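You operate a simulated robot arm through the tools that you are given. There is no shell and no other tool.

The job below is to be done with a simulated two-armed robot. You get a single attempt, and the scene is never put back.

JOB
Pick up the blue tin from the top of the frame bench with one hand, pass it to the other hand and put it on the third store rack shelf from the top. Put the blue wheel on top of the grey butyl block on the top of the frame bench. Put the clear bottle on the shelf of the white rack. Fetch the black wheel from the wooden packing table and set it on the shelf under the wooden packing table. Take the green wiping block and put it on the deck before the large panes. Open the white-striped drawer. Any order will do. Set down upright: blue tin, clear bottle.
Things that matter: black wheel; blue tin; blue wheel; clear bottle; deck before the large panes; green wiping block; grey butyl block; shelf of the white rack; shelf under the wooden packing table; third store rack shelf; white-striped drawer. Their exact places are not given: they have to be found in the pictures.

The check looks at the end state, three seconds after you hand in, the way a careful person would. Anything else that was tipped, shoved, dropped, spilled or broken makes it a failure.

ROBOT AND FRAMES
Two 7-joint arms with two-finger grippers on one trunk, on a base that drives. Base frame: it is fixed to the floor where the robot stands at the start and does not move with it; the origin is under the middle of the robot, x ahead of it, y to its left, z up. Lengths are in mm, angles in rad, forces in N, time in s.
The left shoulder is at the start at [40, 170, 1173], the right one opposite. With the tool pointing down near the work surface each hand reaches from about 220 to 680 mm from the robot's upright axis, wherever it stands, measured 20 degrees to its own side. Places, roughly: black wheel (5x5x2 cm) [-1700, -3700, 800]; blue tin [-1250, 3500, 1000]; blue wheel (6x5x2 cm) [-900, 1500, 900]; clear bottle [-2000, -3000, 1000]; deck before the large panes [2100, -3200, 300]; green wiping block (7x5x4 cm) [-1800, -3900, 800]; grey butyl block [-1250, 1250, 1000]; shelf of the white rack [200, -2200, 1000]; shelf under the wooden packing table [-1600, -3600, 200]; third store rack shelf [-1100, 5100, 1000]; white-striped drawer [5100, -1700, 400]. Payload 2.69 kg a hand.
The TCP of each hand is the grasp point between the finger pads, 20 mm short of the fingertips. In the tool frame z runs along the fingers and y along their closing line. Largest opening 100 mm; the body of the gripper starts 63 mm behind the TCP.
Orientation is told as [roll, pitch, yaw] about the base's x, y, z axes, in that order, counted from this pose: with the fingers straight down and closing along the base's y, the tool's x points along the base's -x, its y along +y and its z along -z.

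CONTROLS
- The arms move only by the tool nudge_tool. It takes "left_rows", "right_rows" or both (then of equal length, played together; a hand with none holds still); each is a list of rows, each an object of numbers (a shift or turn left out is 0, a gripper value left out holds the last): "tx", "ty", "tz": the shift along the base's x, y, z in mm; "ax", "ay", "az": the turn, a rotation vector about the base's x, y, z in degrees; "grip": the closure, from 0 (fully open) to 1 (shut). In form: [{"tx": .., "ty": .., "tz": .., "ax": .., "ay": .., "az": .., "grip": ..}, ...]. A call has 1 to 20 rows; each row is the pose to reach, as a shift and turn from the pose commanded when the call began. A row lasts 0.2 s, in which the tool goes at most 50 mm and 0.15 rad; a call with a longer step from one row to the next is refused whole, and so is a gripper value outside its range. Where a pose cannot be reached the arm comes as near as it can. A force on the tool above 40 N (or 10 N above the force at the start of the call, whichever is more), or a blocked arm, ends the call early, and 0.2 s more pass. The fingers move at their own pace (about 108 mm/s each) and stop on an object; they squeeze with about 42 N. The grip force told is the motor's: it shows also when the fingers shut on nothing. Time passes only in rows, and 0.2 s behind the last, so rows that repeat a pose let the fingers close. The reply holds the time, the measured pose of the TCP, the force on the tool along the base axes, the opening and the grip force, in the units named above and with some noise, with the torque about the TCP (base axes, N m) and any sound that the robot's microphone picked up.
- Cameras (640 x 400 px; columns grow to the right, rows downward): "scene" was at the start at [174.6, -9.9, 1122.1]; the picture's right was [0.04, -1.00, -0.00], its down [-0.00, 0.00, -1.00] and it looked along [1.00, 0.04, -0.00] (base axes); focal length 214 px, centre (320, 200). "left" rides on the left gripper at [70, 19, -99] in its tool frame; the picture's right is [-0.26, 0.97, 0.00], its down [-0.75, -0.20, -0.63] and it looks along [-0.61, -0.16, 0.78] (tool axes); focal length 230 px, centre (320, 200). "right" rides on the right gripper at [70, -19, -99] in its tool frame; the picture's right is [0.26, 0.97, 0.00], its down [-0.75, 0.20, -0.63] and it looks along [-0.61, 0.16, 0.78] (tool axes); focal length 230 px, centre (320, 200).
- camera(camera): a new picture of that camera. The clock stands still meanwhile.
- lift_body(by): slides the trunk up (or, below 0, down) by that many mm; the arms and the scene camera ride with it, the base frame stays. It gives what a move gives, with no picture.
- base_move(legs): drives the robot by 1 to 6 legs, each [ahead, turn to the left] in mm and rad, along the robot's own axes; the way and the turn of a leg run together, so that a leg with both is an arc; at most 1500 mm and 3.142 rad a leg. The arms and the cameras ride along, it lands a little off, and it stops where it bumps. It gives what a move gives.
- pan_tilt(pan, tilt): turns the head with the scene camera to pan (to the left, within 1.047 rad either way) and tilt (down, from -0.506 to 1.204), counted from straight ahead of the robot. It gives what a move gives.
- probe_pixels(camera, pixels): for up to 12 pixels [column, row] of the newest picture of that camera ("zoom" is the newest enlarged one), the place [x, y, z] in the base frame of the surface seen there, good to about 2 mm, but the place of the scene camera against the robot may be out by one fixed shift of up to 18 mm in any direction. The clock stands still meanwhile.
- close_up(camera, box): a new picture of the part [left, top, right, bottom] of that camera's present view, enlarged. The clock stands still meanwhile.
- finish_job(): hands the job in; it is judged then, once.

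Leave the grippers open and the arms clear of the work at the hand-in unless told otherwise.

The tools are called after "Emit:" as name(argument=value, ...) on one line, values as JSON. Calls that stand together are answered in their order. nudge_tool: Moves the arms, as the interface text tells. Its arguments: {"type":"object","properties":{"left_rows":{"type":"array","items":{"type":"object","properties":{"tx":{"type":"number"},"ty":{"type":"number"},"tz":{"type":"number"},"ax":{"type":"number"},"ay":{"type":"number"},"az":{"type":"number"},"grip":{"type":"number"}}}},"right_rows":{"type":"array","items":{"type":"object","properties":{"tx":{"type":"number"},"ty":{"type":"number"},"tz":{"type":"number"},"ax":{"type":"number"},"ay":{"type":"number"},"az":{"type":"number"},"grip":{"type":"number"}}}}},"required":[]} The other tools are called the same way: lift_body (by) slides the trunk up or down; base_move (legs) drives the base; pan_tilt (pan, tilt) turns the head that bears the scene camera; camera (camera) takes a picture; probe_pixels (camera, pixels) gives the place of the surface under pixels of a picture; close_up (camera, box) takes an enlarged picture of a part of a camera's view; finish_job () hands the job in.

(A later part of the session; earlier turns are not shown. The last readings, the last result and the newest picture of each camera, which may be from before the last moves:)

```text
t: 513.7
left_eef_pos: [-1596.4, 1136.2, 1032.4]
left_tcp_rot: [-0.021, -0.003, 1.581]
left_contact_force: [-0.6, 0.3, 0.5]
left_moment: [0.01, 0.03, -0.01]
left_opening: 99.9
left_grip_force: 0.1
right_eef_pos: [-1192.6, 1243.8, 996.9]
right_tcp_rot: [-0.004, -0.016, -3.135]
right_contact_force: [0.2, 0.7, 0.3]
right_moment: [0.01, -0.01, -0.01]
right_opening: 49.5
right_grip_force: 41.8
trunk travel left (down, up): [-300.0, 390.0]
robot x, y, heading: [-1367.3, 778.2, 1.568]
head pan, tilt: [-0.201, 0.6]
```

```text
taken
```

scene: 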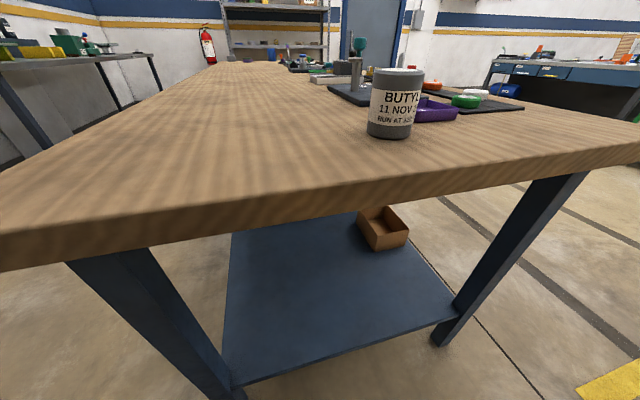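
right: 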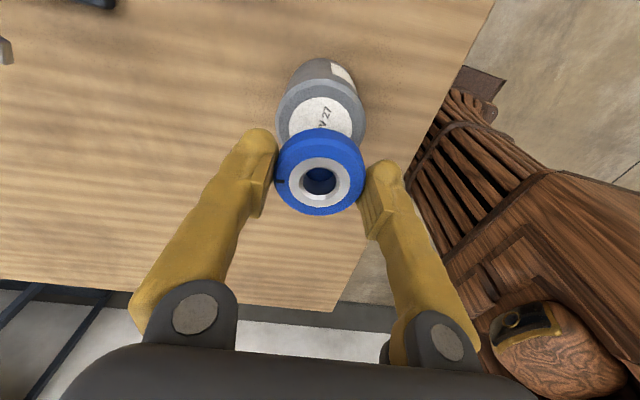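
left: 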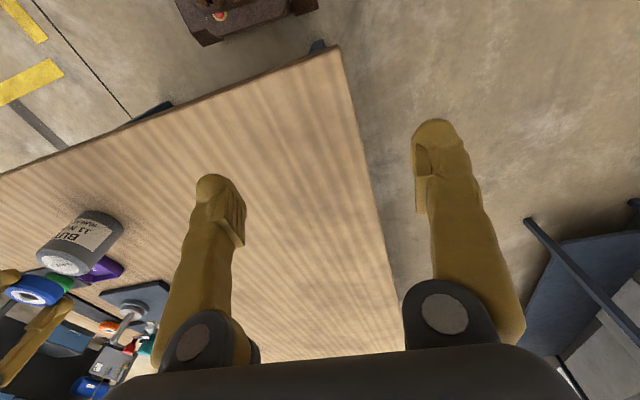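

I need the exact centre: in the right picture the block's visible top seems offset from under the wheel. I probe its visible rim and label.

Emit:
probe_pixels(camera="right", pixels=[[318, 112], [281, 110], [361, 112], [320, 84], [300, 90], [345, 90], [290, 130], [356, 130], [320, 62]])

Emit:
close_up(camera="right", box=[250, 40, 390, 230])

Emit:
close_up(camera="left", box=[0, 190, 140, 330])

```text
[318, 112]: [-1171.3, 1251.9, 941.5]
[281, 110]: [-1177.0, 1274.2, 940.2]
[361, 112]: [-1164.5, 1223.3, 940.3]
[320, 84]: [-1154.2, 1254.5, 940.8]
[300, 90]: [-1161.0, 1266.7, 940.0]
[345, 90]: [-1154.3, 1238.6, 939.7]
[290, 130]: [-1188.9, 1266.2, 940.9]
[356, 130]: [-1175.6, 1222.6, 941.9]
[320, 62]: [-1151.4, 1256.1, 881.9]
```

```text
2.11 times, centred on (320, 135) of right
```

zoom: 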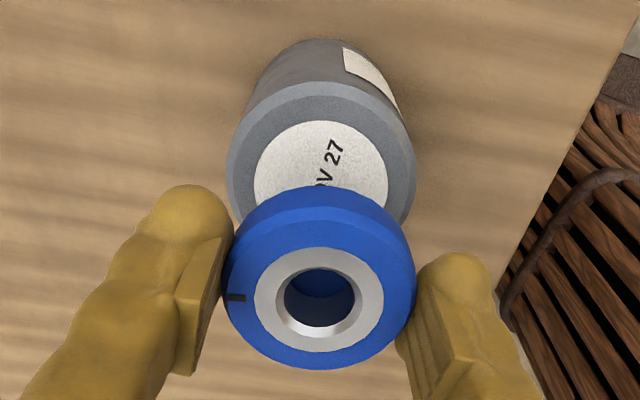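

```text
2.86 times, centred on (70, 260) of left
```

zoom: 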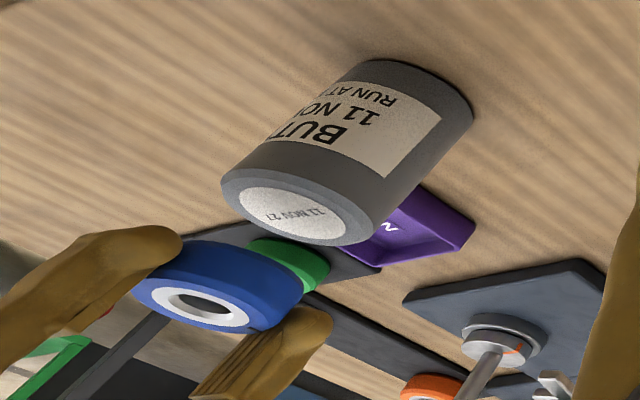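

The closer view gives the top centre at about (−1179,1247) (radius ≈31). I shift the wheel by (+14,+3) and check again.

Emit:
nudge_tool(right_rows=[{"tx": 7, "ty": 2}, {"tx": 13.6, "ty": 3.2}, {"tx": 13.6, "ty": 3.2, "tz": -10}, {"tx": 13.6, "ty": 3.2, "tz": -18}, {"tx": 13.6, "ty": 3.2, "tz": -18}])

Emit:
close_up(camera="right", box=[250, 40, 390, 230])

Emit:
close_up(camera="scene", box=[330, 10, 470, 150])

```text
t: 514.9
left_eef_pos: [-1596.6, 1137.2, 1032.2]
left_tcp_rot: [-0.021, -0.001, 1.581]
left_contact_force: [0.1, -0.4, -0.3]
left_moment: [0.0, -0.04, 0.0]
left_opening: 100.0
left_grip_force: 0.1
right_eef_pos: [-1177.3, 1246.8, 978.9]
right_tcp_rot: [-0.003, -0.016, -3.133]
right_contact_force: [-1.0, 0.2, 0.0]
right_moment: [-0.01, 0.02, -0.02]
right_opening: 49.7
right_grip_force: 42.0
trunk travel left (down, up): [-300.0, 390.0]
robot x, y, heading: [-1369.8, 775.7, 1.569]
head pan, tilt: [-0.201, 0.6]
```

```text
2.11 times, centred on (320, 135) of right
```

zoom: 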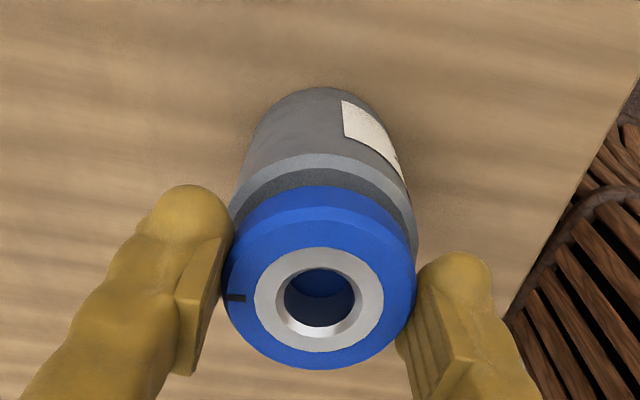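

```text
2.86 times, centred on (400, 80) of scene
```

zoom: 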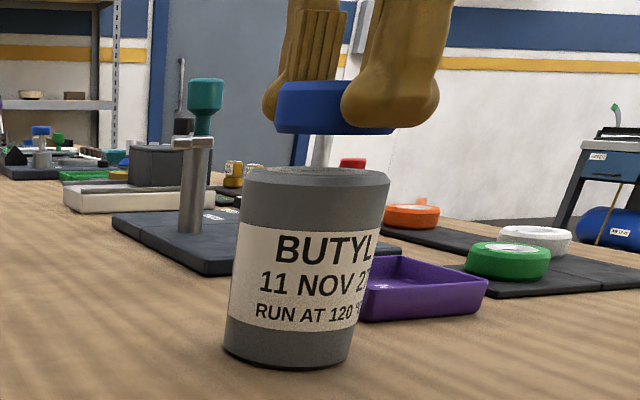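

Viewed from the side, the wheel is ~5 mm too far in +x. I shift −5 in x and lower to just above contact.

Emit:
nudge_tool(right_rows=[{"tx": -3}, {"tx": -5}, {"tx": -5, "tz": -5}, {"tx": -5, "tz": -10}, {"tx": -5, "tz": -11}, {"tx": -5, "tz": -11}])

Emit:
close_up(camera="scene", box=[330, 10, 470, 150])

```text
t: 516.3
left_eef_pos: [-1597.2, 1136.7, 1031.7]
left_tcp_rot: [-0.02, -0.002, 1.58]
left_contact_force: [0.0, -0.1, -0.1]
left_moment: [-0.01, -0.01, 0.02]
left_opening: 100.0
left_grip_force: 0.2
right_eef_pos: [-1182.7, 1247.3, 967.7]
right_tcp_rot: [-0.003, -0.016, -3.132]
right_contact_force: [-1.3, -0.4, -1.0]
right_moment: [0.0, 0.0, -0.02]
right_opening: 49.3
right_grip_force: 41.7
trunk travel left (down, up): [-300.0, 390.0]
robot x, y, heading: [-1367.4, 779.5, 1.563]
head pan, tilt: [-0.201, 0.6]
```

```text
2.86 times, centred on (400, 80) of scene
```

zoom: 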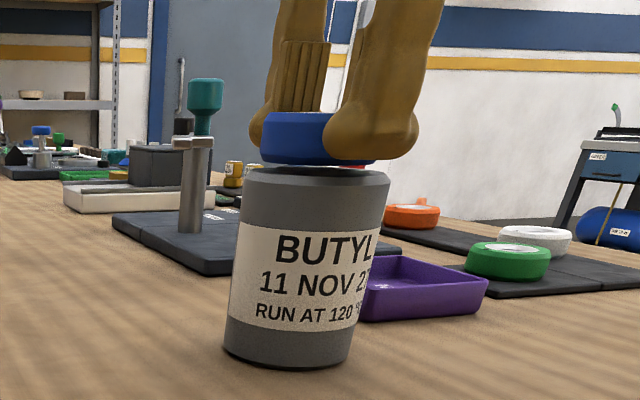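

Well centred, a few mm above. I lower in small steps until contact.

Emit:
nudge_tool(right_rows=[{"tz": -1}, {"tz": -2}, {"tz": -3}, {"tz": -3}])

```text
t: 517.3
left_eef_pos: [-1597.6, 1137.0, 1032.5]
left_tcp_rot: [-0.021, -0.002, 1.58]
left_contact_force: [-0.2, 0.2, -0.4]
left_moment: [0.04, -0.01, 0.0]
left_opening: 100.0
left_grip_force: 0.1
right_eef_pos: [-1182.6, 1246.9, 965.2]
right_tcp_rot: [-0.003, -0.015, -3.134]
right_contact_force: [0.7, -0.2, 0.2]
right_moment: [-0.01, 0.01, 0.01]
right_opening: 49.4
right_grip_force: 42.3
trunk travel left (down, up): [-300.0, 390.0]
robot x, y, heading: [-1368.1, 776.0, 1.567]
head pan, tilt: [-0.201, 0.6]
```

Emit:
nudge_tool(right_rows=[{"tz": -1}, {"tz": -1.5}, {"tz": -1.5}])

Emit:
close_up(camera="scene", box=[360, 30, 440, 100])

```text
t: 518.1
left_eef_pos: [-1597.8, 1135.9, 1033.7]
left_tcp_rot: [-0.02, -0.004, 1.581]
left_contact_force: [0.6, -0.5, -0.9]
left_moment: [0.01, 0.02, 0.0]
left_opening: 99.7
left_grip_force: 0.1
right_eef_pos: [-1182.8, 1247.3, 964.5]
right_tcp_rot: [-0.007, -0.015, -3.133]
right_contact_force: [2.1, -0.2, 15.0]
right_moment: [-0.3, 0.03, 0.0]
right_opening: 49.6
right_grip_force: 41.8
trunk travel left (down, up): [-300.0, 390.0]
robot x, y, heading: [-1366.8, 774.2, 1.569]
head pan, tilt: [-0.201, 0.6]
```

```text
5.71 times, centred on (400, 65) of scene
```

zoom: 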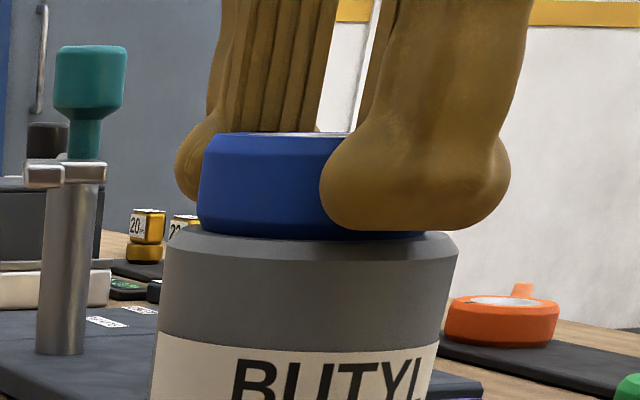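

Contact (15 N), wheel centred on the block. I relieve by 1 mm and open, then lift straight up.

Emit:
nudge_tool(right_rows=[{"tz": 1}, {"tz": 1, "grip": 0.4}, {"tz": 1, "grip": 0.25}, {"tz": 1, "grip": 0.1}, {"tz": 1, "grip": 0.1}, {"tz": 1, "grip": 0.1}])

Emit:
nudge_tool(right_rows=[{"tz": 10}, {"tz": 25}, {"tz": 45}, {"tz": 70}, {"tz": 95}, {"tz": 95}])

Emit:
camera(camera="right")

Emit:
close_up(camera="scene", box=[340, 20, 460, 150])

```text
t: 519.5
left_eef_pos: [-1596.5, 1137.0, 1031.7]
left_tcp_rot: [-0.021, -0.002, 1.58]
left_contact_force: [0.9, -0.2, 0.3]
left_moment: [0.01, 0.01, -0.01]
left_opening: 99.8
left_grip_force: 0.1
right_eef_pos: [-1182.0, 1246.2, 965.0]
right_tcp_rot: [-0.003, -0.015, -3.132]
right_contact_force: [0.9, 0.0, 0.2]
right_moment: [0.0, 0.01, -0.01]
right_opening: 89.9
right_grip_force: 0.1
trunk travel left (down, up): [-300.0, 390.0]
robot x, y, heading: [-1369.5, 777.4, 1.571]
head pan, tilt: [-0.201, 0.6]
```

```text
t: 520.9
left_eef_pos: [-1597.7, 1136.7, 1031.7]
left_tcp_rot: [-0.019, -0.002, 1.578]
left_contact_force: [0.1, 0.0, 0.4]
left_moment: [-0.02, -0.01, 0.02]
left_opening: 100.0
left_grip_force: 0.1
right_eef_pos: [-1183.4, 1247.1, 1060.2]
right_tcp_rot: [-0.003, -0.016, -3.135]
right_contact_force: [-0.2, 0.2, 0.6]
right_moment: [-0.02, 0.0, 0.0]
right_opening: 90.1
right_grip_force: 0.1
trunk travel left (down, up): [-300.0, 390.0]
robot x, y, heading: [-1367.8, 775.0, 1.569]
head pan, tilt: [-0.201, 0.6]
```

```text
taken
```

right: 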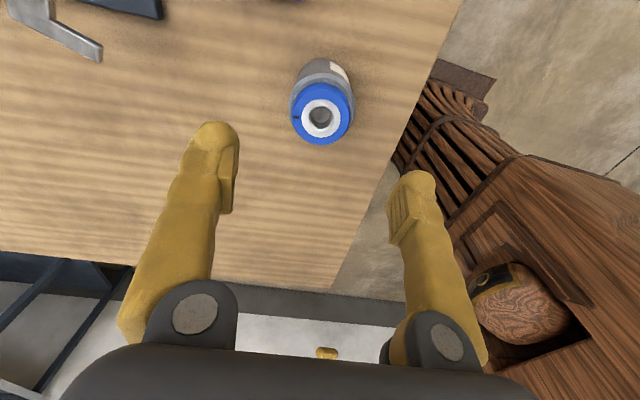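

```text
3.08 times, centred on (400, 85) of scene
```

zoom: 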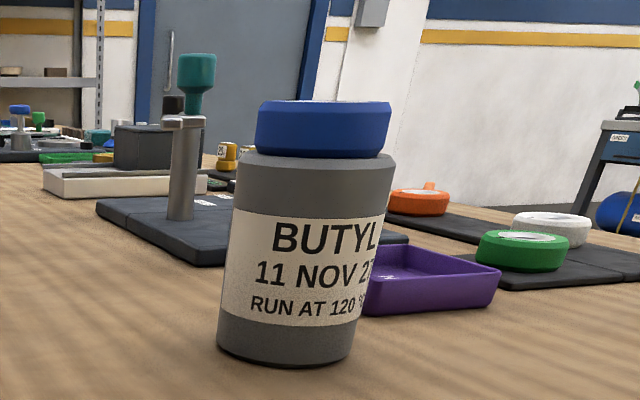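

The blue wheel sits centred on the butyl block. I back away, turn the right gripper back by −90°, and head around to the far end of the bench.

Emit:
base_move(legs=[[-330, 0]])

Emit:
nudge_tool(left_rows=[{"ty": 10}, {"ty": 20}, {"ty": 30}, {"ty": 40}, {"ty": 50}, {"ty": 60}, {"ty": 70}, {"ty": 80}, {"ty": 85}, {"ty": 85}, {"ty": 85}, {"ty": 85}], right_rows=[{"az": -8.2, "grip": 0}, {"az": -16.4}, {"az": -24.6}, {"az": -32.8}, {"az": -41}, {"az": -49.2}, {"az": -57.4}, {"az": -65.6}, {"az": -73.8}, {"az": -82}, {"az": -90}, {"az": -90}])

Emit:
lift_body(by=-70)

Emit:
base_move(legs=[[0, -1.571]])

```text
t: 523.1
left_eef_pos: [-1599.8, 806.0, 1033.2]
left_tcp_rot: [-0.018, -0.004, 1.581]
left_contact_force: [0.5, -0.7, 0.5]
left_moment: [0.02, 0.0, 0.0]
left_opening: 99.9
left_grip_force: 0.0
right_eef_pos: [-1184.0, 916.6, 1059.3]
right_tcp_rot: [-0.004, -0.018, -3.13]
right_contact_force: [0.0, 0.3, 0.1]
right_moment: [0.03, -0.01, 0.01]
right_opening: 90.0
right_grip_force: 0.1
trunk travel left (down, up): [-300.0, 390.0]
robot x, y, heading: [-1365.0, 449.0, 1.568]
head pan, tilt: [-0.201, 0.6]
```

```text
t: 525.7
left_eef_pos: [-1598.9, 876.3, 1037.7]
left_tcp_rot: [-0.02, -0.018, 1.582]
left_contact_force: [-0.5, 0.5, 0.4]
left_moment: [0.0, 0.02, 0.02]
left_opening: 99.9
left_grip_force: 0.1
right_eef_pos: [-1183.8, 901.2, 1066.8]
right_tcp_rot: [-0.021, -0.013, 1.58]
right_contact_force: [-0.6, -0.3, 0.5]
right_moment: [-0.02, 0.0, 0.0]
right_opening: 100.1
right_grip_force: 0.0
trunk travel left (down, up): [-300.0, 390.0]
robot x, y, heading: [-1367.9, 451.1, 1.568]
head pan, tilt: [-0.201, 0.6]
```

```text
t: 526.7
left_eef_pos: [-1599.3, 876.4, 967.9]
left_tcp_rot: [-0.02, -0.021, 1.579]
left_contact_force: [-1.1, -0.5, -0.3]
left_moment: [0.01, 0.01, 0.0]
left_opening: 100.1
left_grip_force: 0.2
right_eef_pos: [-1185.5, 901.7, 996.7]
right_tcp_rot: [-0.021, -0.012, 1.582]
right_contact_force: [-0.7, -1.3, 0.0]
right_moment: [0.01, -0.02, 0.01]
right_opening: 100.0
right_grip_force: 0.0
trunk travel left (down, up): [-230.0, 460.0]
robot x, y, heading: [-1366.1, 445.1, 1.568]
head pan, tilt: [-0.201, 0.6]
```

```text
t: 531.1
left_eef_pos: [-938.1, 677.1, 967.9]
left_tcp_rot: [-0.021, -0.017, 0.005]
left_contact_force: [1.0, -0.1, -0.2]
left_moment: [0.0, 0.02, -0.03]
left_opening: 100.3
left_grip_force: 0.0
right_eef_pos: [-915.8, 262.3, 996.2]
right_tcp_rot: [-0.022, -0.015, 0.005]
right_contact_force: [-0.3, -0.2, -0.5]
right_moment: [-0.01, 0.01, -0.01]
right_opening: 99.9
right_grip_force: 0.1
trunk travel left (down, up): [-230.0, 460.0]
robot x, y, heading: [-1368.3, 454.7, -0.004]
head pan, tilt: [-0.201, 0.6]
```

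Next legs: 1250 mm along +x, turn to +y.

Emit:
base_move(legs=[[1250, 0]])

Emit:
base_move(legs=[[0, 1.571]])

Emit:
base_move(legs=[[1500, 0]])

Emit:
pan_tilt(pan=0.4, tilt=0.3)

Emit:
camera(camera="scene")

```text
t: 537.4
left_eef_pos: [301.7, 669.8, 974.5]
left_tcp_rot: [-0.021, -0.033, 0.007]
left_contact_force: [-0.4, -0.6, 0.2]
left_moment: [0.01, 0.01, 0.03]
left_opening: 99.9
left_grip_force: 0.1
right_eef_pos: [324.1, 256.7, 1004.3]
right_tcp_rot: [-0.022, -0.029, 0.007]
right_contact_force: [-0.5, 0.7, -1.1]
right_moment: [-0.02, 0.0, 0.02]
right_opening: 100.1
right_grip_force: 0.0
trunk travel left (down, up): [-230.0, 460.0]
robot x, y, heading: [-115.1, 449.8, -0.004]
head pan, tilt: [-0.201, 0.6]
```

```text
t: 541.7
left_eef_pos: [-328.5, 852.7, 980.7]
left_tcp_rot: [-0.021, -0.05, 1.564]
left_contact_force: [0.0, 0.0, -0.2]
left_moment: [0.01, 0.0, -0.02]
left_opening: 100.0
left_grip_force: 0.1
right_eef_pos: [87.1, 868.2, 1011.3]
right_tcp_rot: [-0.023, -0.044, 1.56]
right_contact_force: [-0.5, 0.0, 0.0]
right_moment: [-0.02, 0.01, 0.01]
right_opening: 99.9
right_grip_force: 0.1
trunk travel left (down, up): [-230.0, 460.0]
robot x, y, heading: [-103.5, 452.5, 1.552]
head pan, tilt: [-0.201, 0.6]
```

```text
t: 549.1
left_eef_pos: [-287.3, 2336.9, 979.5]
left_tcp_rot: [-0.021, -0.046, 1.555]
left_contact_force: [0.2, -1.3, 0.4]
left_moment: [0.02, 0.01, 0.02]
left_opening: 99.9
left_grip_force: 0.0
right_eef_pos: [126.4, 2350.5, 1011.2]
right_tcp_rot: [-0.022, -0.047, 1.555]
right_contact_force: [-0.2, -0.5, -0.7]
right_moment: [-0.02, -0.02, -0.01]
right_opening: 99.9
right_grip_force: 0.2
trunk travel left (down, up): [-230.0, 460.0]
robot x, y, heading: [-67.9, 1946.7, 1.542]
head pan, tilt: [-0.201, 0.6]
```

```text
t: 550.1
left_eef_pos: [-288.1, 2320.3, 964.5]
left_tcp_rot: [-0.019, 0.001, 1.553]
left_contact_force: [0.3, 0.0, -0.3]
left_moment: [-0.05, -0.02, -0.02]
left_opening: 99.9
left_grip_force: 0.1
right_eef_pos: [125.5, 2334.4, 996.1]
right_tcp_rot: [-0.023, -0.001, 1.552]
right_contact_force: [0.2, 0.3, 0.1]
right_moment: [0.0, -0.01, 0.01]
right_opening: 100.1
right_grip_force: 0.0
trunk travel left (down, up): [-230.0, 460.0]
robot x, y, heading: [-67.1, 1947.1, 1.541]
head pan, tilt: [0.4, 0.3]
```

```text
taken
```

scene: 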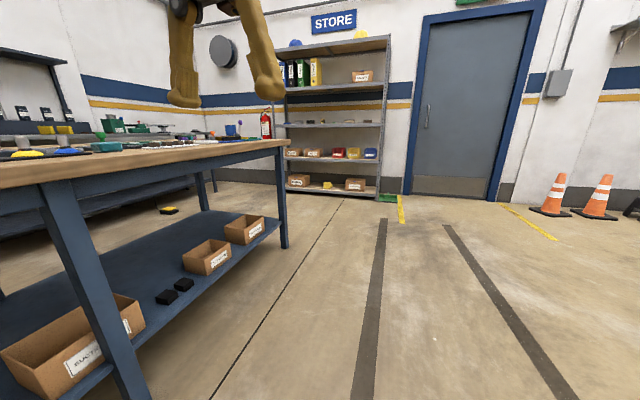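

The blue tin appears at (231,130) near the far end. I raise the trunk to view it and the rack from higher up.

Emit:
lift_body(by=250)

Emit:
pan_tilt(pan=0.3, tilt=0.3)

Emit:
camera(camera="scene")

Emit:
close_up(camera="scene", box=[150, 90, 330, 210])

Emit:
close_up(camera="scene", box=[230, 30, 390, 190])

```text
t: 552.7
left_eef_pos: [-289.5, 2320.3, 1211.5]
left_tcp_rot: [-0.018, 0.009, 1.554]
left_contact_force: [-0.7, 0.2, 0.9]
left_moment: [0.01, -0.03, 0.02]
left_opening: 99.9
left_grip_force: 0.0
right_eef_pos: [124.4, 2334.8, 1241.9]
right_tcp_rot: [-0.023, 0.01, 1.552]
right_contact_force: [-0.1, -0.4, 0.0]
right_moment: [0.01, 0.01, -0.02]
right_opening: 100.0
right_grip_force: 0.1
trunk travel left (down, up): [-480.0, 210.0]
robot x, y, heading: [-66.8, 1947.8, 1.543]
head pan, tilt: [0.4, 0.3]
```

```text
t: 553.4
left_eef_pos: [-288.3, 2318.5, 1211.1]
left_tcp_rot: [-0.019, 0.012, 1.554]
left_contact_force: [-0.5, -0.2, -0.3]
left_moment: [0.02, 0.01, -0.04]
left_opening: 100.2
left_grip_force: 0.1
right_eef_pos: [125.4, 2335.7, 1243.1]
right_tcp_rot: [-0.021, 0.009, 1.554]
right_contact_force: [0.8, 0.2, 0.1]
right_moment: [-0.04, 0.01, 0.03]
right_opening: 100.0
right_grip_force: 0.1
trunk travel left (down, up): [-480.0, 210.0]
robot x, y, heading: [-68.2, 1949.7, 1.543]
head pan, tilt: [0.3, 0.3]
```

```text
taken
```

scene: 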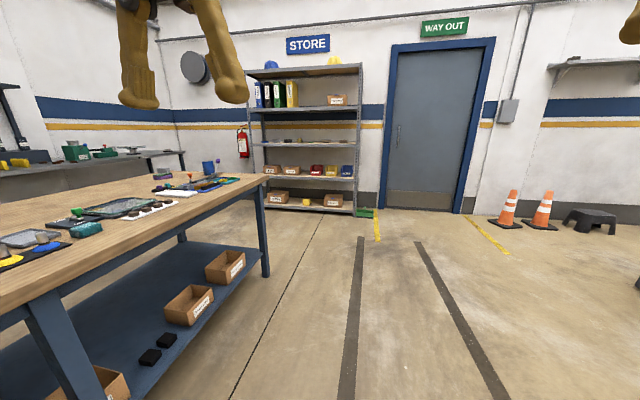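

```text
3.33 times, centred on (240, 150) of scene
```

zoom: 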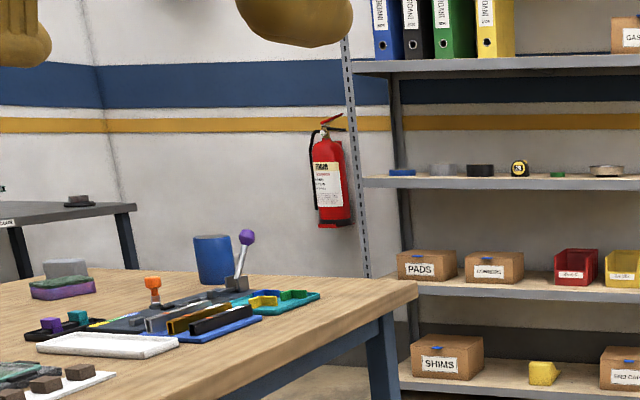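

```text
2.50 times, centred on (310, 110) of scene
```

zoom: 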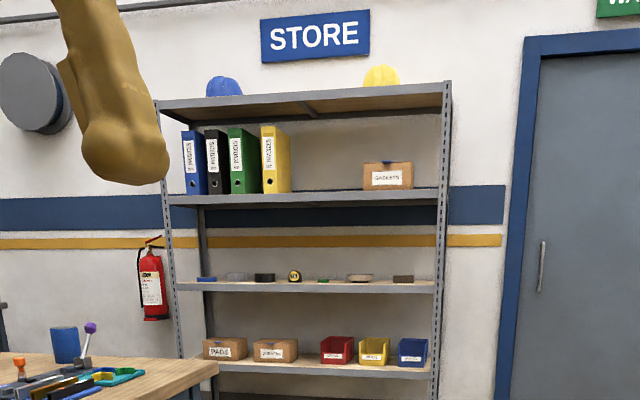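

The blue tin is at about (208,167). I probe it, the bench corner and the third shelf (the one with small items, row ~141).

Emit:
probe_pixels(camera="scene", pixels=[[208, 168], [203, 168], [213, 168], [208, 161], [208, 174], [268, 176], [217, 160], [252, 146], [300, 141], [352, 145], [255, 110], [265, 225]])

```text
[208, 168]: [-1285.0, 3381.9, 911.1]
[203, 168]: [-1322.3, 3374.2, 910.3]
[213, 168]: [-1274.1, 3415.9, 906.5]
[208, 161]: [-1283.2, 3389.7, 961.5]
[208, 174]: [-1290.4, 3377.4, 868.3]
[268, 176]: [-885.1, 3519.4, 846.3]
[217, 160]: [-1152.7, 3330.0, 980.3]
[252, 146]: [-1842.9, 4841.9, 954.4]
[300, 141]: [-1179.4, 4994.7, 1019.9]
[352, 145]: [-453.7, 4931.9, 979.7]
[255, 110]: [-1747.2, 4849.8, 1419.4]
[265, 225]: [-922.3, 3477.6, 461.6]
```

Tin: front face ≈(−1287,3382), z 860–970, near the bench's far end. Plan: stand behind that end facing −y, pick the tin from above with the left hand, hand it to the right one, and place it on the rack. I lower the trunk for driving and go to (−68,4050), then x≈−1450.

Emit:
lift_body(by=-240)

Emit:
nudge_tool(left_rows=[{"ty": 15}, {"ty": 30}, {"ty": 50}, {"ty": 50}, {"ty": 50}, {"ty": 50}], right_rows=[{"ty": 15}, {"ty": 30}, {"ty": 50}, {"ty": 50}, {"ty": 50}, {"ty": 50}])

Emit:
base_move(legs=[[0, 0.03]])

Emit:
base_move(legs=[[1500, 0], [600, 0]])

```text
t: 555.9
left_eef_pos: [-289.4, 2321.6, 975.3]
left_tcp_rot: [-0.018, -0.001, 1.552]
left_contact_force: [-0.9, 0.6, -0.4]
left_moment: [0.04, -0.01, 0.01]
left_opening: 99.9
left_grip_force: 0.1
right_eef_pos: [123.7, 2335.0, 1006.0]
right_tcp_rot: [-0.022, -0.001, 1.553]
right_contact_force: [0.3, 0.8, 0.1]
right_moment: [0.0, -0.02, 0.02]
right_opening: 100.1
right_grip_force: 0.0
trunk travel left (down, up): [-240.0, 450.0]
robot x, y, heading: [-69.8, 1947.7, 1.541]
head pan, tilt: [0.3, 0.3]
```

```text
t: 557.3
left_eef_pos: [-287.7, 2372.8, 994.8]
left_tcp_rot: [-0.021, -0.063, 1.553]
left_contact_force: [0.1, 0.5, 0.6]
left_moment: [0.02, -0.03, 0.0]
left_opening: 99.8
left_grip_force: 0.0
right_eef_pos: [125.7, 2384.7, 1027.2]
right_tcp_rot: [-0.022, -0.063, 1.552]
right_contact_force: [-0.2, 0.5, 0.6]
right_moment: [-0.02, 0.0, -0.02]
right_opening: 100.2
right_grip_force: 0.1
trunk travel left (down, up): [-240.0, 450.0]
robot x, y, heading: [-67.1, 1948.2, 1.544]
head pan, tilt: [0.3, 0.3]
```

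```text
t: 558.0
left_eef_pos: [-301.0, 2364.1, 994.9]
left_tcp_rot: [-0.02, -0.062, 1.585]
left_contact_force: [-0.4, 0.5, -0.2]
left_moment: [-0.05, -0.01, -0.02]
left_opening: 100.1
left_grip_force: 0.0
right_eef_pos: [111.1, 2389.9, 1027.9]
right_tcp_rot: [-0.023, -0.064, 1.585]
right_contact_force: [-1.5, -0.2, 0.5]
right_moment: [0.01, 0.04, 0.01]
right_opening: 100.0
right_grip_force: 0.0
trunk travel left (down, up): [-240.0, 450.0]
robot x, y, heading: [-67.6, 1947.1, 1.573]
head pan, tilt: [0.3, 0.3]
```

```text
t: 568.5
left_eef_pos: [-298.1, 4473.3, 1000.7]
left_tcp_rot: [-0.022, -0.076, 1.585]
left_contact_force: [0.3, -0.7, -0.2]
left_moment: [-0.03, 0.01, -0.01]
left_opening: 99.8
left_grip_force: 0.0
right_eef_pos: [114.9, 4496.8, 1034.4]
right_tcp_rot: [-0.023, -0.08, 1.583]
right_contact_force: [0.0, 0.1, -0.8]
right_moment: [0.0, 0.02, 0.02]
right_opening: 99.7
right_grip_force: 0.1
trunk travel left (down, up): [-240.0, 450.0]
robot x, y, heading: [-67.5, 4070.1, 1.571]
head pan, tilt: [0.3, 0.3]
```

At (−67,4070). Before going on I look at the rack's third shelf (pan left).

Emit:
pan_tilt(pan=0.7, tilt=0.0)

Emit:
close_up(camera="scene", box=[150, 80, 470, 280])

Emit:
camera(camera="scene")

```text
t: 569.4
left_eef_pos: [-297.2, 4455.9, 994.6]
left_tcp_rot: [-0.02, -0.055, 1.584]
left_contact_force: [0.6, 0.9, 0.7]
left_moment: [0.0, -0.01, -0.02]
left_opening: 100.0
left_grip_force: 0.0
right_eef_pos: [115.5, 4482.2, 1035.3]
right_tcp_rot: [-0.024, -0.078, 1.582]
right_contact_force: [-0.6, 0.5, -0.4]
right_moment: [0.0, 0.02, 0.01]
right_opening: 99.8
right_grip_force: 0.0
trunk travel left (down, up): [-240.0, 450.0]
robot x, y, heading: [-65.6, 4069.0, 1.574]
head pan, tilt: [0.7, 0.0]
```

```text
2.00 times, centred on (310, 180) of scene
```

zoom: 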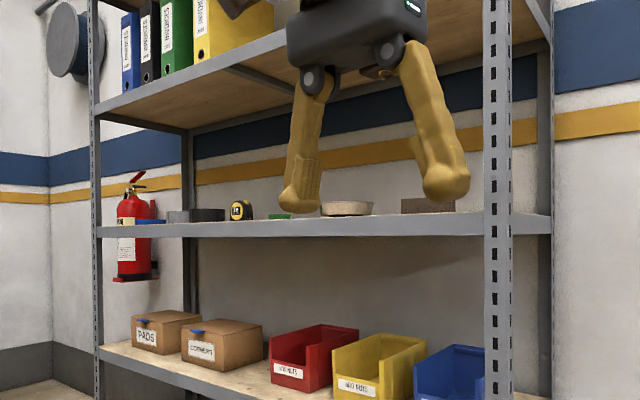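

```text
taken
```

scene: 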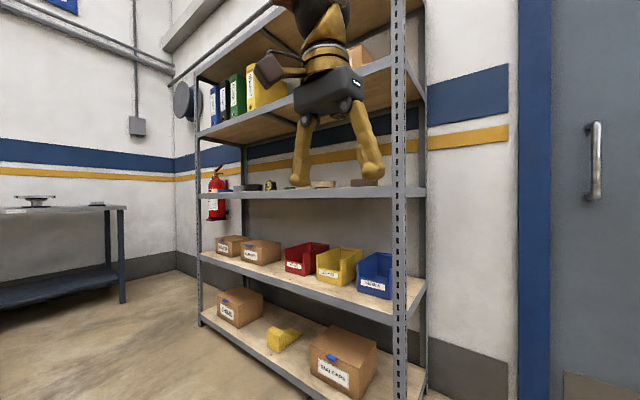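

I probe the items on the third shelf and its front edge.

Emit:
probe_pixels(camera="scene", pixels=[[232, 188], [250, 187], [269, 185], [290, 187], [322, 185], [365, 184], [260, 193], [330, 192], [395, 193], [205, 192], [312, 186], [343, 186]])

```text
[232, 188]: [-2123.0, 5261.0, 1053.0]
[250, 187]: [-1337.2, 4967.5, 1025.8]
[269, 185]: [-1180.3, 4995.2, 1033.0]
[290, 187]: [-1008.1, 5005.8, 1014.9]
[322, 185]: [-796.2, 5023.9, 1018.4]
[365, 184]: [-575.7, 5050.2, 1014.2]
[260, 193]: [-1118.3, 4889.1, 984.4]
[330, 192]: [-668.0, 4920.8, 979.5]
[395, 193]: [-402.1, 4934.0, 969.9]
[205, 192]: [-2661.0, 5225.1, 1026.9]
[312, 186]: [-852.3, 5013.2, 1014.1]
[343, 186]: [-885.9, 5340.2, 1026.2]
```

Items sit at x≈−1337, −1180, −1008, −800, −576; there is a free gap around x≈−900. Now I go to the tin: turn to −x, drive 1380 mm, turn to −y.

Emit:
nudge_tool(left_rows=[{"ty": 15}, {"ty": 30}, {"ty": 50}, {"ty": 50}, {"ty": 50}, {"ty": 50}], right_rows=[{"ty": 10}, {"ty": 20}, {"ty": 30}, {"ty": 30}, {"ty": 30}, {"ty": 30}])

Emit:
base_move(legs=[[0, 1.571]])

Emit:
base_move(legs=[[1370, 0]])

Emit:
base_move(legs=[[0, 1.571]])

```text
t: 570.8
left_eef_pos: [-296.9, 4507.4, 1006.9]
left_tcp_rot: [-0.021, -0.093, 1.585]
left_contact_force: [-0.2, 0.0, 0.5]
left_moment: [-0.01, -0.01, 0.0]
left_opening: 100.1
left_grip_force: 0.1
right_eef_pos: [115.8, 4511.5, 1039.6]
right_tcp_rot: [-0.025, -0.095, 1.584]
right_contact_force: [-0.2, -0.3, 0.0]
right_moment: [0.0, 0.03, 0.0]
right_opening: 100.1
right_grip_force: 0.1
trunk travel left (down, up): [-240.0, 450.0]
robot x, y, heading: [-67.8, 4072.0, 1.574]
head pan, tilt: [0.7, 0.0]
```

```text
t: 575.2
left_eef_pos: [-501.0, 3835.8, 1007.5]
left_tcp_rot: [-0.021, -0.093, -3.121]
left_contact_force: [0.2, 0.0, -0.1]
left_moment: [0.02, -0.03, -0.02]
left_opening: 99.9
left_grip_force: 0.0
right_eef_pos: [-509.1, 4247.7, 1040.8]
right_tcp_rot: [-0.025, -0.096, -3.12]
right_contact_force: [0.3, 0.2, -1.0]
right_moment: [0.03, -0.04, 0.02]
right_opening: 99.9
right_grip_force: 0.1
trunk travel left (down, up): [-240.0, 450.0]
robot x, y, heading: [-69.5, 4079.8, -3.135]
head pan, tilt: [0.7, 0.0]
```

```text
t: 582.0
left_eef_pos: [-1863.8, 3832.9, 1014.1]
left_tcp_rot: [-0.023, -0.108, -3.128]
left_contact_force: [-1.0, 0.6, 0.1]
left_moment: [0.02, -0.02, 0.01]
left_opening: 100.0
left_grip_force: 0.0
right_eef_pos: [-1865.9, 4245.0, 1047.9]
right_tcp_rot: [-0.026, -0.111, -3.128]
right_contact_force: [-0.4, 0.9, -0.8]
right_moment: [0.01, -0.02, 0.0]
right_opening: 100.0
right_grip_force: 0.1
trunk travel left (down, up): [-240.0, 450.0]
robot x, y, heading: [-1438.8, 4073.5, -3.15]
head pan, tilt: [0.7, 0.0]
```

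```text
t: 583.0
left_eef_pos: [-1805.1, 3823.9, 981.3]
left_tcp_rot: [-0.021, -0.011, -3.103]
left_contact_force: [-0.7, 0.5, 0.2]
left_moment: [0.0, 0.02, 0.01]
left_opening: 99.9
left_grip_force: 0.1
right_eef_pos: [-1825.0, 4235.1, 1016.3]
right_tcp_rot: [-0.024, -0.018, -3.101]
right_contact_force: [-0.4, 0.2, 0.2]
right_moment: [-0.01, 0.0, 0.02]
right_opening: 100.0
right_grip_force: 0.0
trunk travel left (down, up): [-240.0, 450.0]
robot x, y, heading: [-1440.6, 4068.9, -3.114]
head pan, tilt: [0.7, 0.0]
stopped in leg 1: the robot was blocked; the commanded pose is now the measured one
```

Another sway stop. I re-extend the hands, settle, and lower the trunk 60 mm before retrying the turn.

Emit:
nudge_tool(left_rows=[{"tx": -25}, {"tx": -50}, {"tx": -75}, {"tx": -90}, {"tx": -90}, {"tx": -90}, {"tx": -90}], right_rows=[{"tx": -20}, {"tx": -40}, {"tx": -60}, {"tx": -70}, {"tx": -70}, {"tx": -70}, {"tx": -70}])

Emit:
lift_body(by=-60)

Emit:
base_move(legs=[[0, 1.543]])

```text
t: 584.6
left_eef_pos: [-1898.3, 3822.9, 1002.0]
left_tcp_rot: [-0.02, -0.074, -3.101]
left_contact_force: [-0.1, 0.5, 0.3]
left_moment: [0.01, -0.01, -0.02]
left_opening: 99.9
left_grip_force: 0.0
right_eef_pos: [-1893.6, 4234.6, 1037.5]
right_tcp_rot: [-0.026, -0.08, -3.097]
right_contact_force: [-0.3, 0.0, 1.0]
right_moment: [-0.02, 0.03, 0.0]
right_opening: 99.9
right_grip_force: 0.1
trunk travel left (down, up): [-240.0, 450.0]
robot x, y, heading: [-1442.2, 4075.9, -3.116]
head pan, tilt: [0.7, 0.0]
```

```text
t: 585.6
left_eef_pos: [-1898.5, 3823.2, 943.2]
left_tcp_rot: [-0.022, -0.076, -3.101]
left_contact_force: [-0.1, -0.2, -0.2]
left_moment: [-0.02, 0.02, -0.01]
left_opening: 99.8
left_grip_force: 0.1
right_eef_pos: [-1892.9, 4234.3, 978.5]
right_tcp_rot: [-0.025, -0.081, -3.097]
right_contact_force: [0.7, 0.4, -0.6]
right_moment: [0.04, 0.03, 0.01]
right_opening: 100.1
right_grip_force: 0.0
trunk travel left (down, up): [-180.0, 510.0]
robot x, y, heading: [-1442.3, 4073.9, -3.112]
head pan, tilt: [0.7, 0.0]
```

```text
t: 589.8
left_eef_pos: [-1201.9, 3611.1, 942.1]
left_tcp_rot: [-0.021, -0.074, -1.552]
left_contact_force: [0.4, 0.3, 0.9]
left_moment: [0.04, 0.0, -0.01]
left_opening: 99.8
left_grip_force: 0.1
right_eef_pos: [-1614.6, 3625.6, 977.9]
right_tcp_rot: [-0.023, -0.08, -1.549]
right_contact_force: [-0.3, 0.5, 0.4]
right_moment: [-0.03, -0.01, -0.02]
right_opening: 99.8
right_grip_force: 0.0
trunk travel left (down, up): [-180.0, 510.0]
robot x, y, heading: [-1450.3, 4072.4, -1.567]
head pan, tilt: [0.7, 0.0]
```

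Now facing −y towards the bench end. I raise the trunk by 250 mm and look.

Emit:
lift_body(by=250)

Emit:
pan_tilt(pan=0.2, tilt=0.5)

Emit:
camera(camera="scene")

Emit:
camera(camera="left")

```text
t: 592.4
left_eef_pos: [-1202.5, 3625.3, 1199.0]
left_tcp_rot: [-0.023, -0.089, -1.554]
left_contact_force: [-0.7, -0.8, -0.9]
left_moment: [-0.02, -0.02, 0.02]
left_opening: 100.3
left_grip_force: 0.0
right_eef_pos: [-1613.7, 3639.3, 1234.9]
right_tcp_rot: [-0.026, -0.096, -1.549]
right_contact_force: [0.0, -1.0, -0.6]
right_moment: [0.02, -0.02, 0.01]
right_opening: 100.2
right_grip_force: 0.0
trunk travel left (down, up): [-430.0, 260.0]
robot x, y, heading: [-1450.7, 4068.9, -1.568]
head pan, tilt: [0.7, 0.0]
```

```text
t: 593.3
left_eef_pos: [-1202.4, 3624.0, 1199.2]
left_tcp_rot: [-0.022, -0.089, -1.554]
left_contact_force: [-0.5, 0.4, 0.6]
left_moment: [0.0, 0.04, 0.01]
left_opening: 99.8
left_grip_force: 0.1
right_eef_pos: [-1613.1, 3639.4, 1234.9]
right_tcp_rot: [-0.026, -0.096, -1.55]
right_contact_force: [0.4, -0.6, -1.2]
right_moment: [0.02, 0.0, -0.01]
right_opening: 99.9
right_grip_force: 0.0
trunk travel left (down, up): [-430.0, 260.0]
robot x, y, heading: [-1444.1, 4070.7, -1.567]
head pan, tilt: [0.201, 0.499]
```

```text
taken
```

scene: 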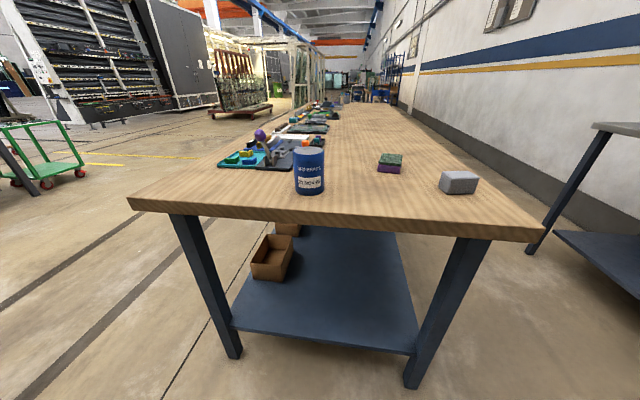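

```text
taken
```

left: 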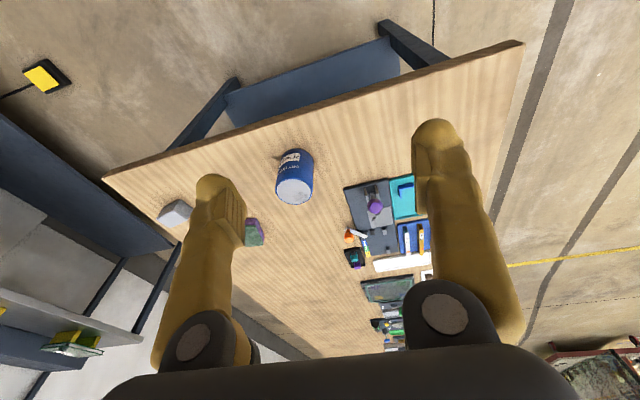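

The blue tin is seen from above in the left camera at (294,185). I enlarge and probe.

Emit:
close_up(camera="left", box=[250, 130, 350, 220])

Emit:
close_up(camera="scene", box=[210, 110, 340, 210])

Emit:
probe_pixels(camera="left", pixels=[[294, 191], [294, 181], [278, 191], [311, 190], [294, 203], [280, 170], [313, 168], [375, 207], [290, 150], [255, 235], [175, 213]])

```text
4.44 times, centred on (300, 175) of left
```

zoom: 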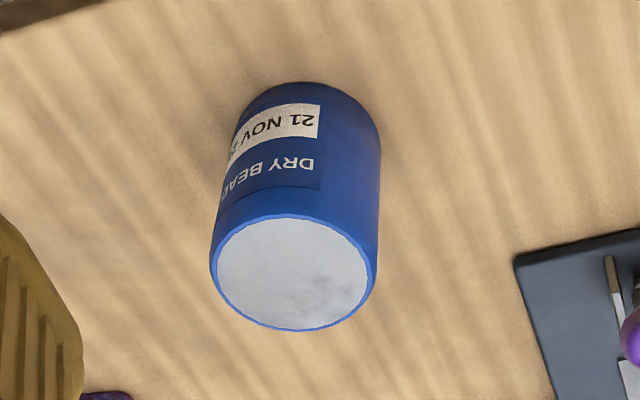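

```text
4.00 times, centred on (275, 160) of scene
```

zoom: 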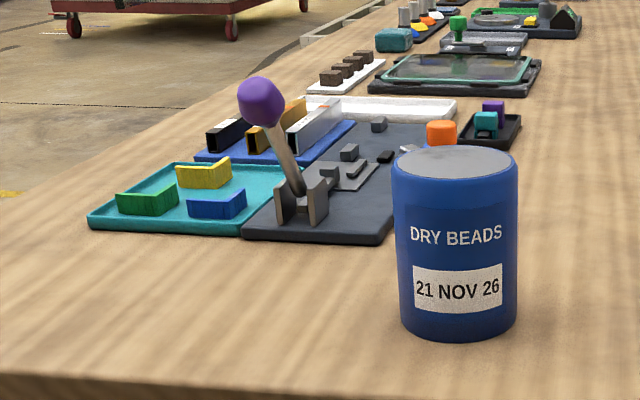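

```text
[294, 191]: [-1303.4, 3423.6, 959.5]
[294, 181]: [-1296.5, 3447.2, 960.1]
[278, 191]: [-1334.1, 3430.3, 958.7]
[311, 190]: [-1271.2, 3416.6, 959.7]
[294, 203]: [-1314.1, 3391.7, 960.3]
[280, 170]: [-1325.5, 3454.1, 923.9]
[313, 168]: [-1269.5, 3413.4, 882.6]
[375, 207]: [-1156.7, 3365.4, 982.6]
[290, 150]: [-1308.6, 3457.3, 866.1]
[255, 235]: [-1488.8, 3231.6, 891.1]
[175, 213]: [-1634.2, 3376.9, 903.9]
```

Tin "DRY BEADS": flat lid z≈960, centre ≈(−1303,3422), ⌀≈68, height ≈100. I lower the trunk 130 mm, drive 180 mm closer, and centre the left hand above it.

Emit:
lift_body(by=-130)

Emit:
base_move(legs=[[180, 0]])

Emit:
nudge_tool(left_rows=[{"tx": -25, "ax": -1}, {"tx": -50, "ax": -2}, {"tx": -75, "ax": -3}, {"tx": -100, "ax": -4}, {"tx": -100, "ax": -5}, {"tx": -100, "ax": -5}])

Emit:
camera(camera="left")

```text
t: 594.9
left_eef_pos: [-1203.7, 3625.3, 1070.2]
left_tcp_rot: [-0.024, -0.091, -1.553]
left_contact_force: [0.4, -0.5, 0.1]
left_moment: [0.0, 0.02, -0.01]
left_opening: 99.9
left_grip_force: 0.1
right_eef_pos: [-1614.3, 3639.6, 1104.5]
right_tcp_rot: [-0.025, -0.096, -1.549]
right_contact_force: [0.4, -0.2, 0.0]
right_moment: [0.03, 0.0, -0.01]
right_opening: 100.2
right_grip_force: 0.3
trunk travel left (down, up): [-300.0, 390.0]
robot x, y, heading: [-1448.3, 4073.2, -1.566]
head pan, tilt: [0.201, 0.499]
```

```text
t: 596.4
left_eef_pos: [-1202.1, 3442.6, 1068.7]
left_tcp_rot: [-0.023, -0.089, -1.553]
left_contact_force: [1.2, -0.1, 0.2]
left_moment: [0.02, -0.03, -0.03]
left_opening: 99.9
left_grip_force: 0.1
right_eef_pos: [-1612.9, 3456.6, 1104.2]
right_tcp_rot: [-0.026, -0.095, -1.55]
right_contact_force: [-0.5, 0.0, 0.5]
right_moment: [0.04, 0.0, 0.01]
right_opening: 100.1
right_grip_force: 0.0
trunk travel left (down, up): [-300.0, 390.0]
robot x, y, heading: [-1450.4, 3892.7, -1.568]
head pan, tilt: [0.201, 0.499]
```

```text
t: 597.8
left_eef_pos: [-1300.8, 3459.4, 1076.6]
left_tcp_rot: [-0.023, -0.194, -1.553]
left_contact_force: [0.1, 0.3, 1.1]
left_moment: [-0.01, -0.02, -0.03]
left_opening: 100.1
left_grip_force: 0.0
right_eef_pos: [-1612.9, 3475.0, 1111.7]
right_tcp_rot: [-0.026, -0.111, -1.55]
right_contact_force: [0.5, -0.4, 0.8]
right_moment: [0.0, -0.03, 0.0]
right_opening: 99.9
right_grip_force: 0.1
trunk travel left (down, up): [-300.0, 390.0]
robot x, y, heading: [-1448.9, 3894.2, -1.568]
head pan, tilt: [0.201, 0.499]
```

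```text
taken
```

left: 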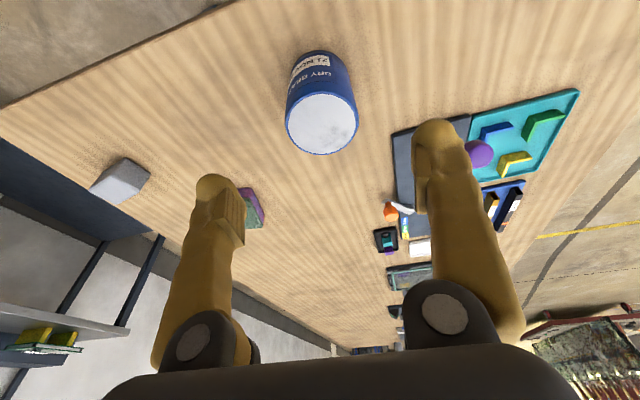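

The tilt sign was wrong here; I correct with ax +11° and centre over the tin.

Emit:
nudge_tool(left_rows=[{"ax": 3, "ty": -10}, {"ax": 6, "ty": -20}, {"ax": 9, "ty": -30, "tx": -2}, {"ax": 11.1, "ty": -37, "tx": -2}, {"ax": 11.1, "ty": -37, "tx": -2}, {"ax": 11.1, "ty": -37, "tx": -2}])

Emit:
camera(camera="left")

```text
t: 599.2
left_eef_pos: [-1302.0, 3423.9, 1076.5]
left_tcp_rot: [-0.02, 0.003, -1.553]
left_contact_force: [0.0, 0.9, 0.0]
left_moment: [0.02, -0.03, 0.0]
left_opening: 99.7
left_grip_force: 0.0
right_eef_pos: [-1613.3, 3475.1, 1111.2]
right_tcp_rot: [-0.026, -0.111, -1.55]
right_contact_force: [-0.2, 0.6, 0.6]
right_moment: [-0.02, 0.02, 0.0]
right_opening: 100.0
right_grip_force: 0.1
trunk travel left (down, up): [-300.0, 390.0]
robot x, y, heading: [-1444.8, 3892.4, -1.566]
head pan, tilt: [0.201, 0.499]
```

```text
taken
```

left: 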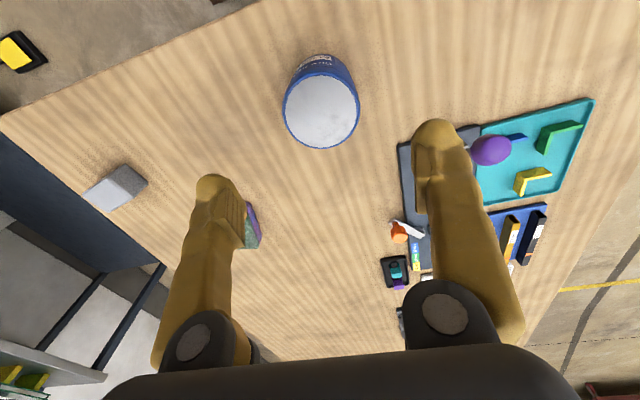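

Centred (lid at (321,110)). I descend to TCP z≈942 so the left fingers hold only the upper ~38 mm, then close.

Emit:
nudge_tool(left_rows=[{"tz": -30}, {"tz": -60}, {"tz": -90}, {"tz": -115}, {"tz": -134}, {"tz": -134}, {"tz": -134}])

Emit:
camera(camera="left")

```text
t: 600.8
left_eef_pos: [-1303.1, 3423.9, 941.6]
left_tcp_rot: [-0.019, 0.003, -1.553]
left_contact_force: [1.4, 0.4, -0.3]
left_moment: [-0.01, -0.02, 0.05]
left_opening: 100.3
left_grip_force: 0.1
right_eef_pos: [-1612.6, 3475.4, 1113.3]
right_tcp_rot: [-0.025, -0.112, -1.551]
right_contact_force: [0.0, 0.1, -0.1]
right_moment: [-0.01, 0.03, 0.02]
right_opening: 99.9
right_grip_force: 0.2
trunk travel left (down, up): [-300.0, 390.0]
robot x, y, heading: [-1448.3, 3896.1, -1.566]
head pan, tilt: [0.201, 0.499]
```

```text
taken
```

left: 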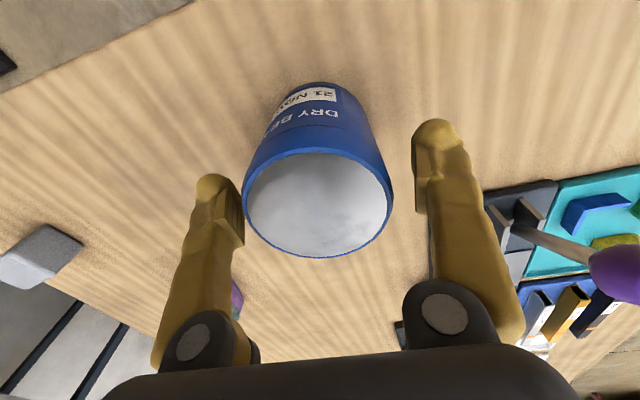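

Tin centred between the fingers. I close the left gripper.

Emit:
nudge_tool(left_rows=[{"grip": 0.15}, {"grip": 0.25}, {"grip": 0.6}, {"grip": 1}, {"grip": 1}, {"grip": 1}])

Emit:
nudge_tool(left_rows=[{"tz": 10}, {"tz": 30}, {"tz": 55}, {"tz": 80}, {"tz": 110}, {"tz": 140}, {"tz": 140}])

Emit:
camera(camera="scene")

```text
t: 602.2
left_eef_pos: [-1302.8, 3423.3, 941.7]
left_tcp_rot: [-0.02, 0.001, -1.552]
left_contact_force: [-1.4, -0.6, 2.1]
left_moment: [0.02, 0.02, 0.05]
left_opening: 79.4
left_grip_force: 41.7
right_eef_pos: [-1613.1, 3476.1, 1111.3]
right_tcp_rot: [-0.026, -0.111, -1.55]
right_contact_force: [0.4, 0.1, 0.3]
right_moment: [-0.02, -0.02, 0.0]
right_opening: 100.0
right_grip_force: 0.0
trunk travel left (down, up): [-300.0, 390.0]
robot x, y, heading: [-1448.8, 3888.7, -1.566]
head pan, tilt: [0.201, 0.499]
```

```text
t: 603.8
left_eef_pos: [-1303.9, 3421.9, 1083.3]
left_tcp_rot: [-0.021, 0.001, -1.553]
left_contact_force: [0.5, -0.1, -3.7]
left_moment: [-0.04, 0.03, 0.01]
left_opening: 79.0
left_grip_force: 41.5
right_eef_pos: [-1613.4, 3474.5, 1111.1]
right_tcp_rot: [-0.026, -0.112, -1.55]
right_contact_force: [-0.6, -0.5, -0.4]
right_moment: [-0.04, 0.04, -0.02]
right_opening: 100.0
right_grip_force: 0.0
trunk travel left (down, up): [-300.0, 390.0]
robot x, y, heading: [-1450.7, 3892.0, -1.569]
head pan, tilt: [0.201, 0.499]
```

```text
taken
```

scene: 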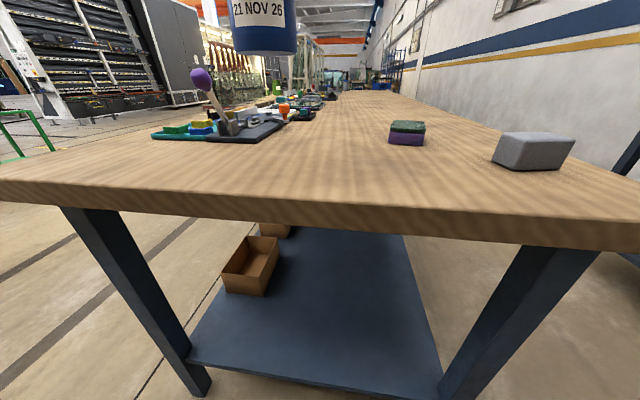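

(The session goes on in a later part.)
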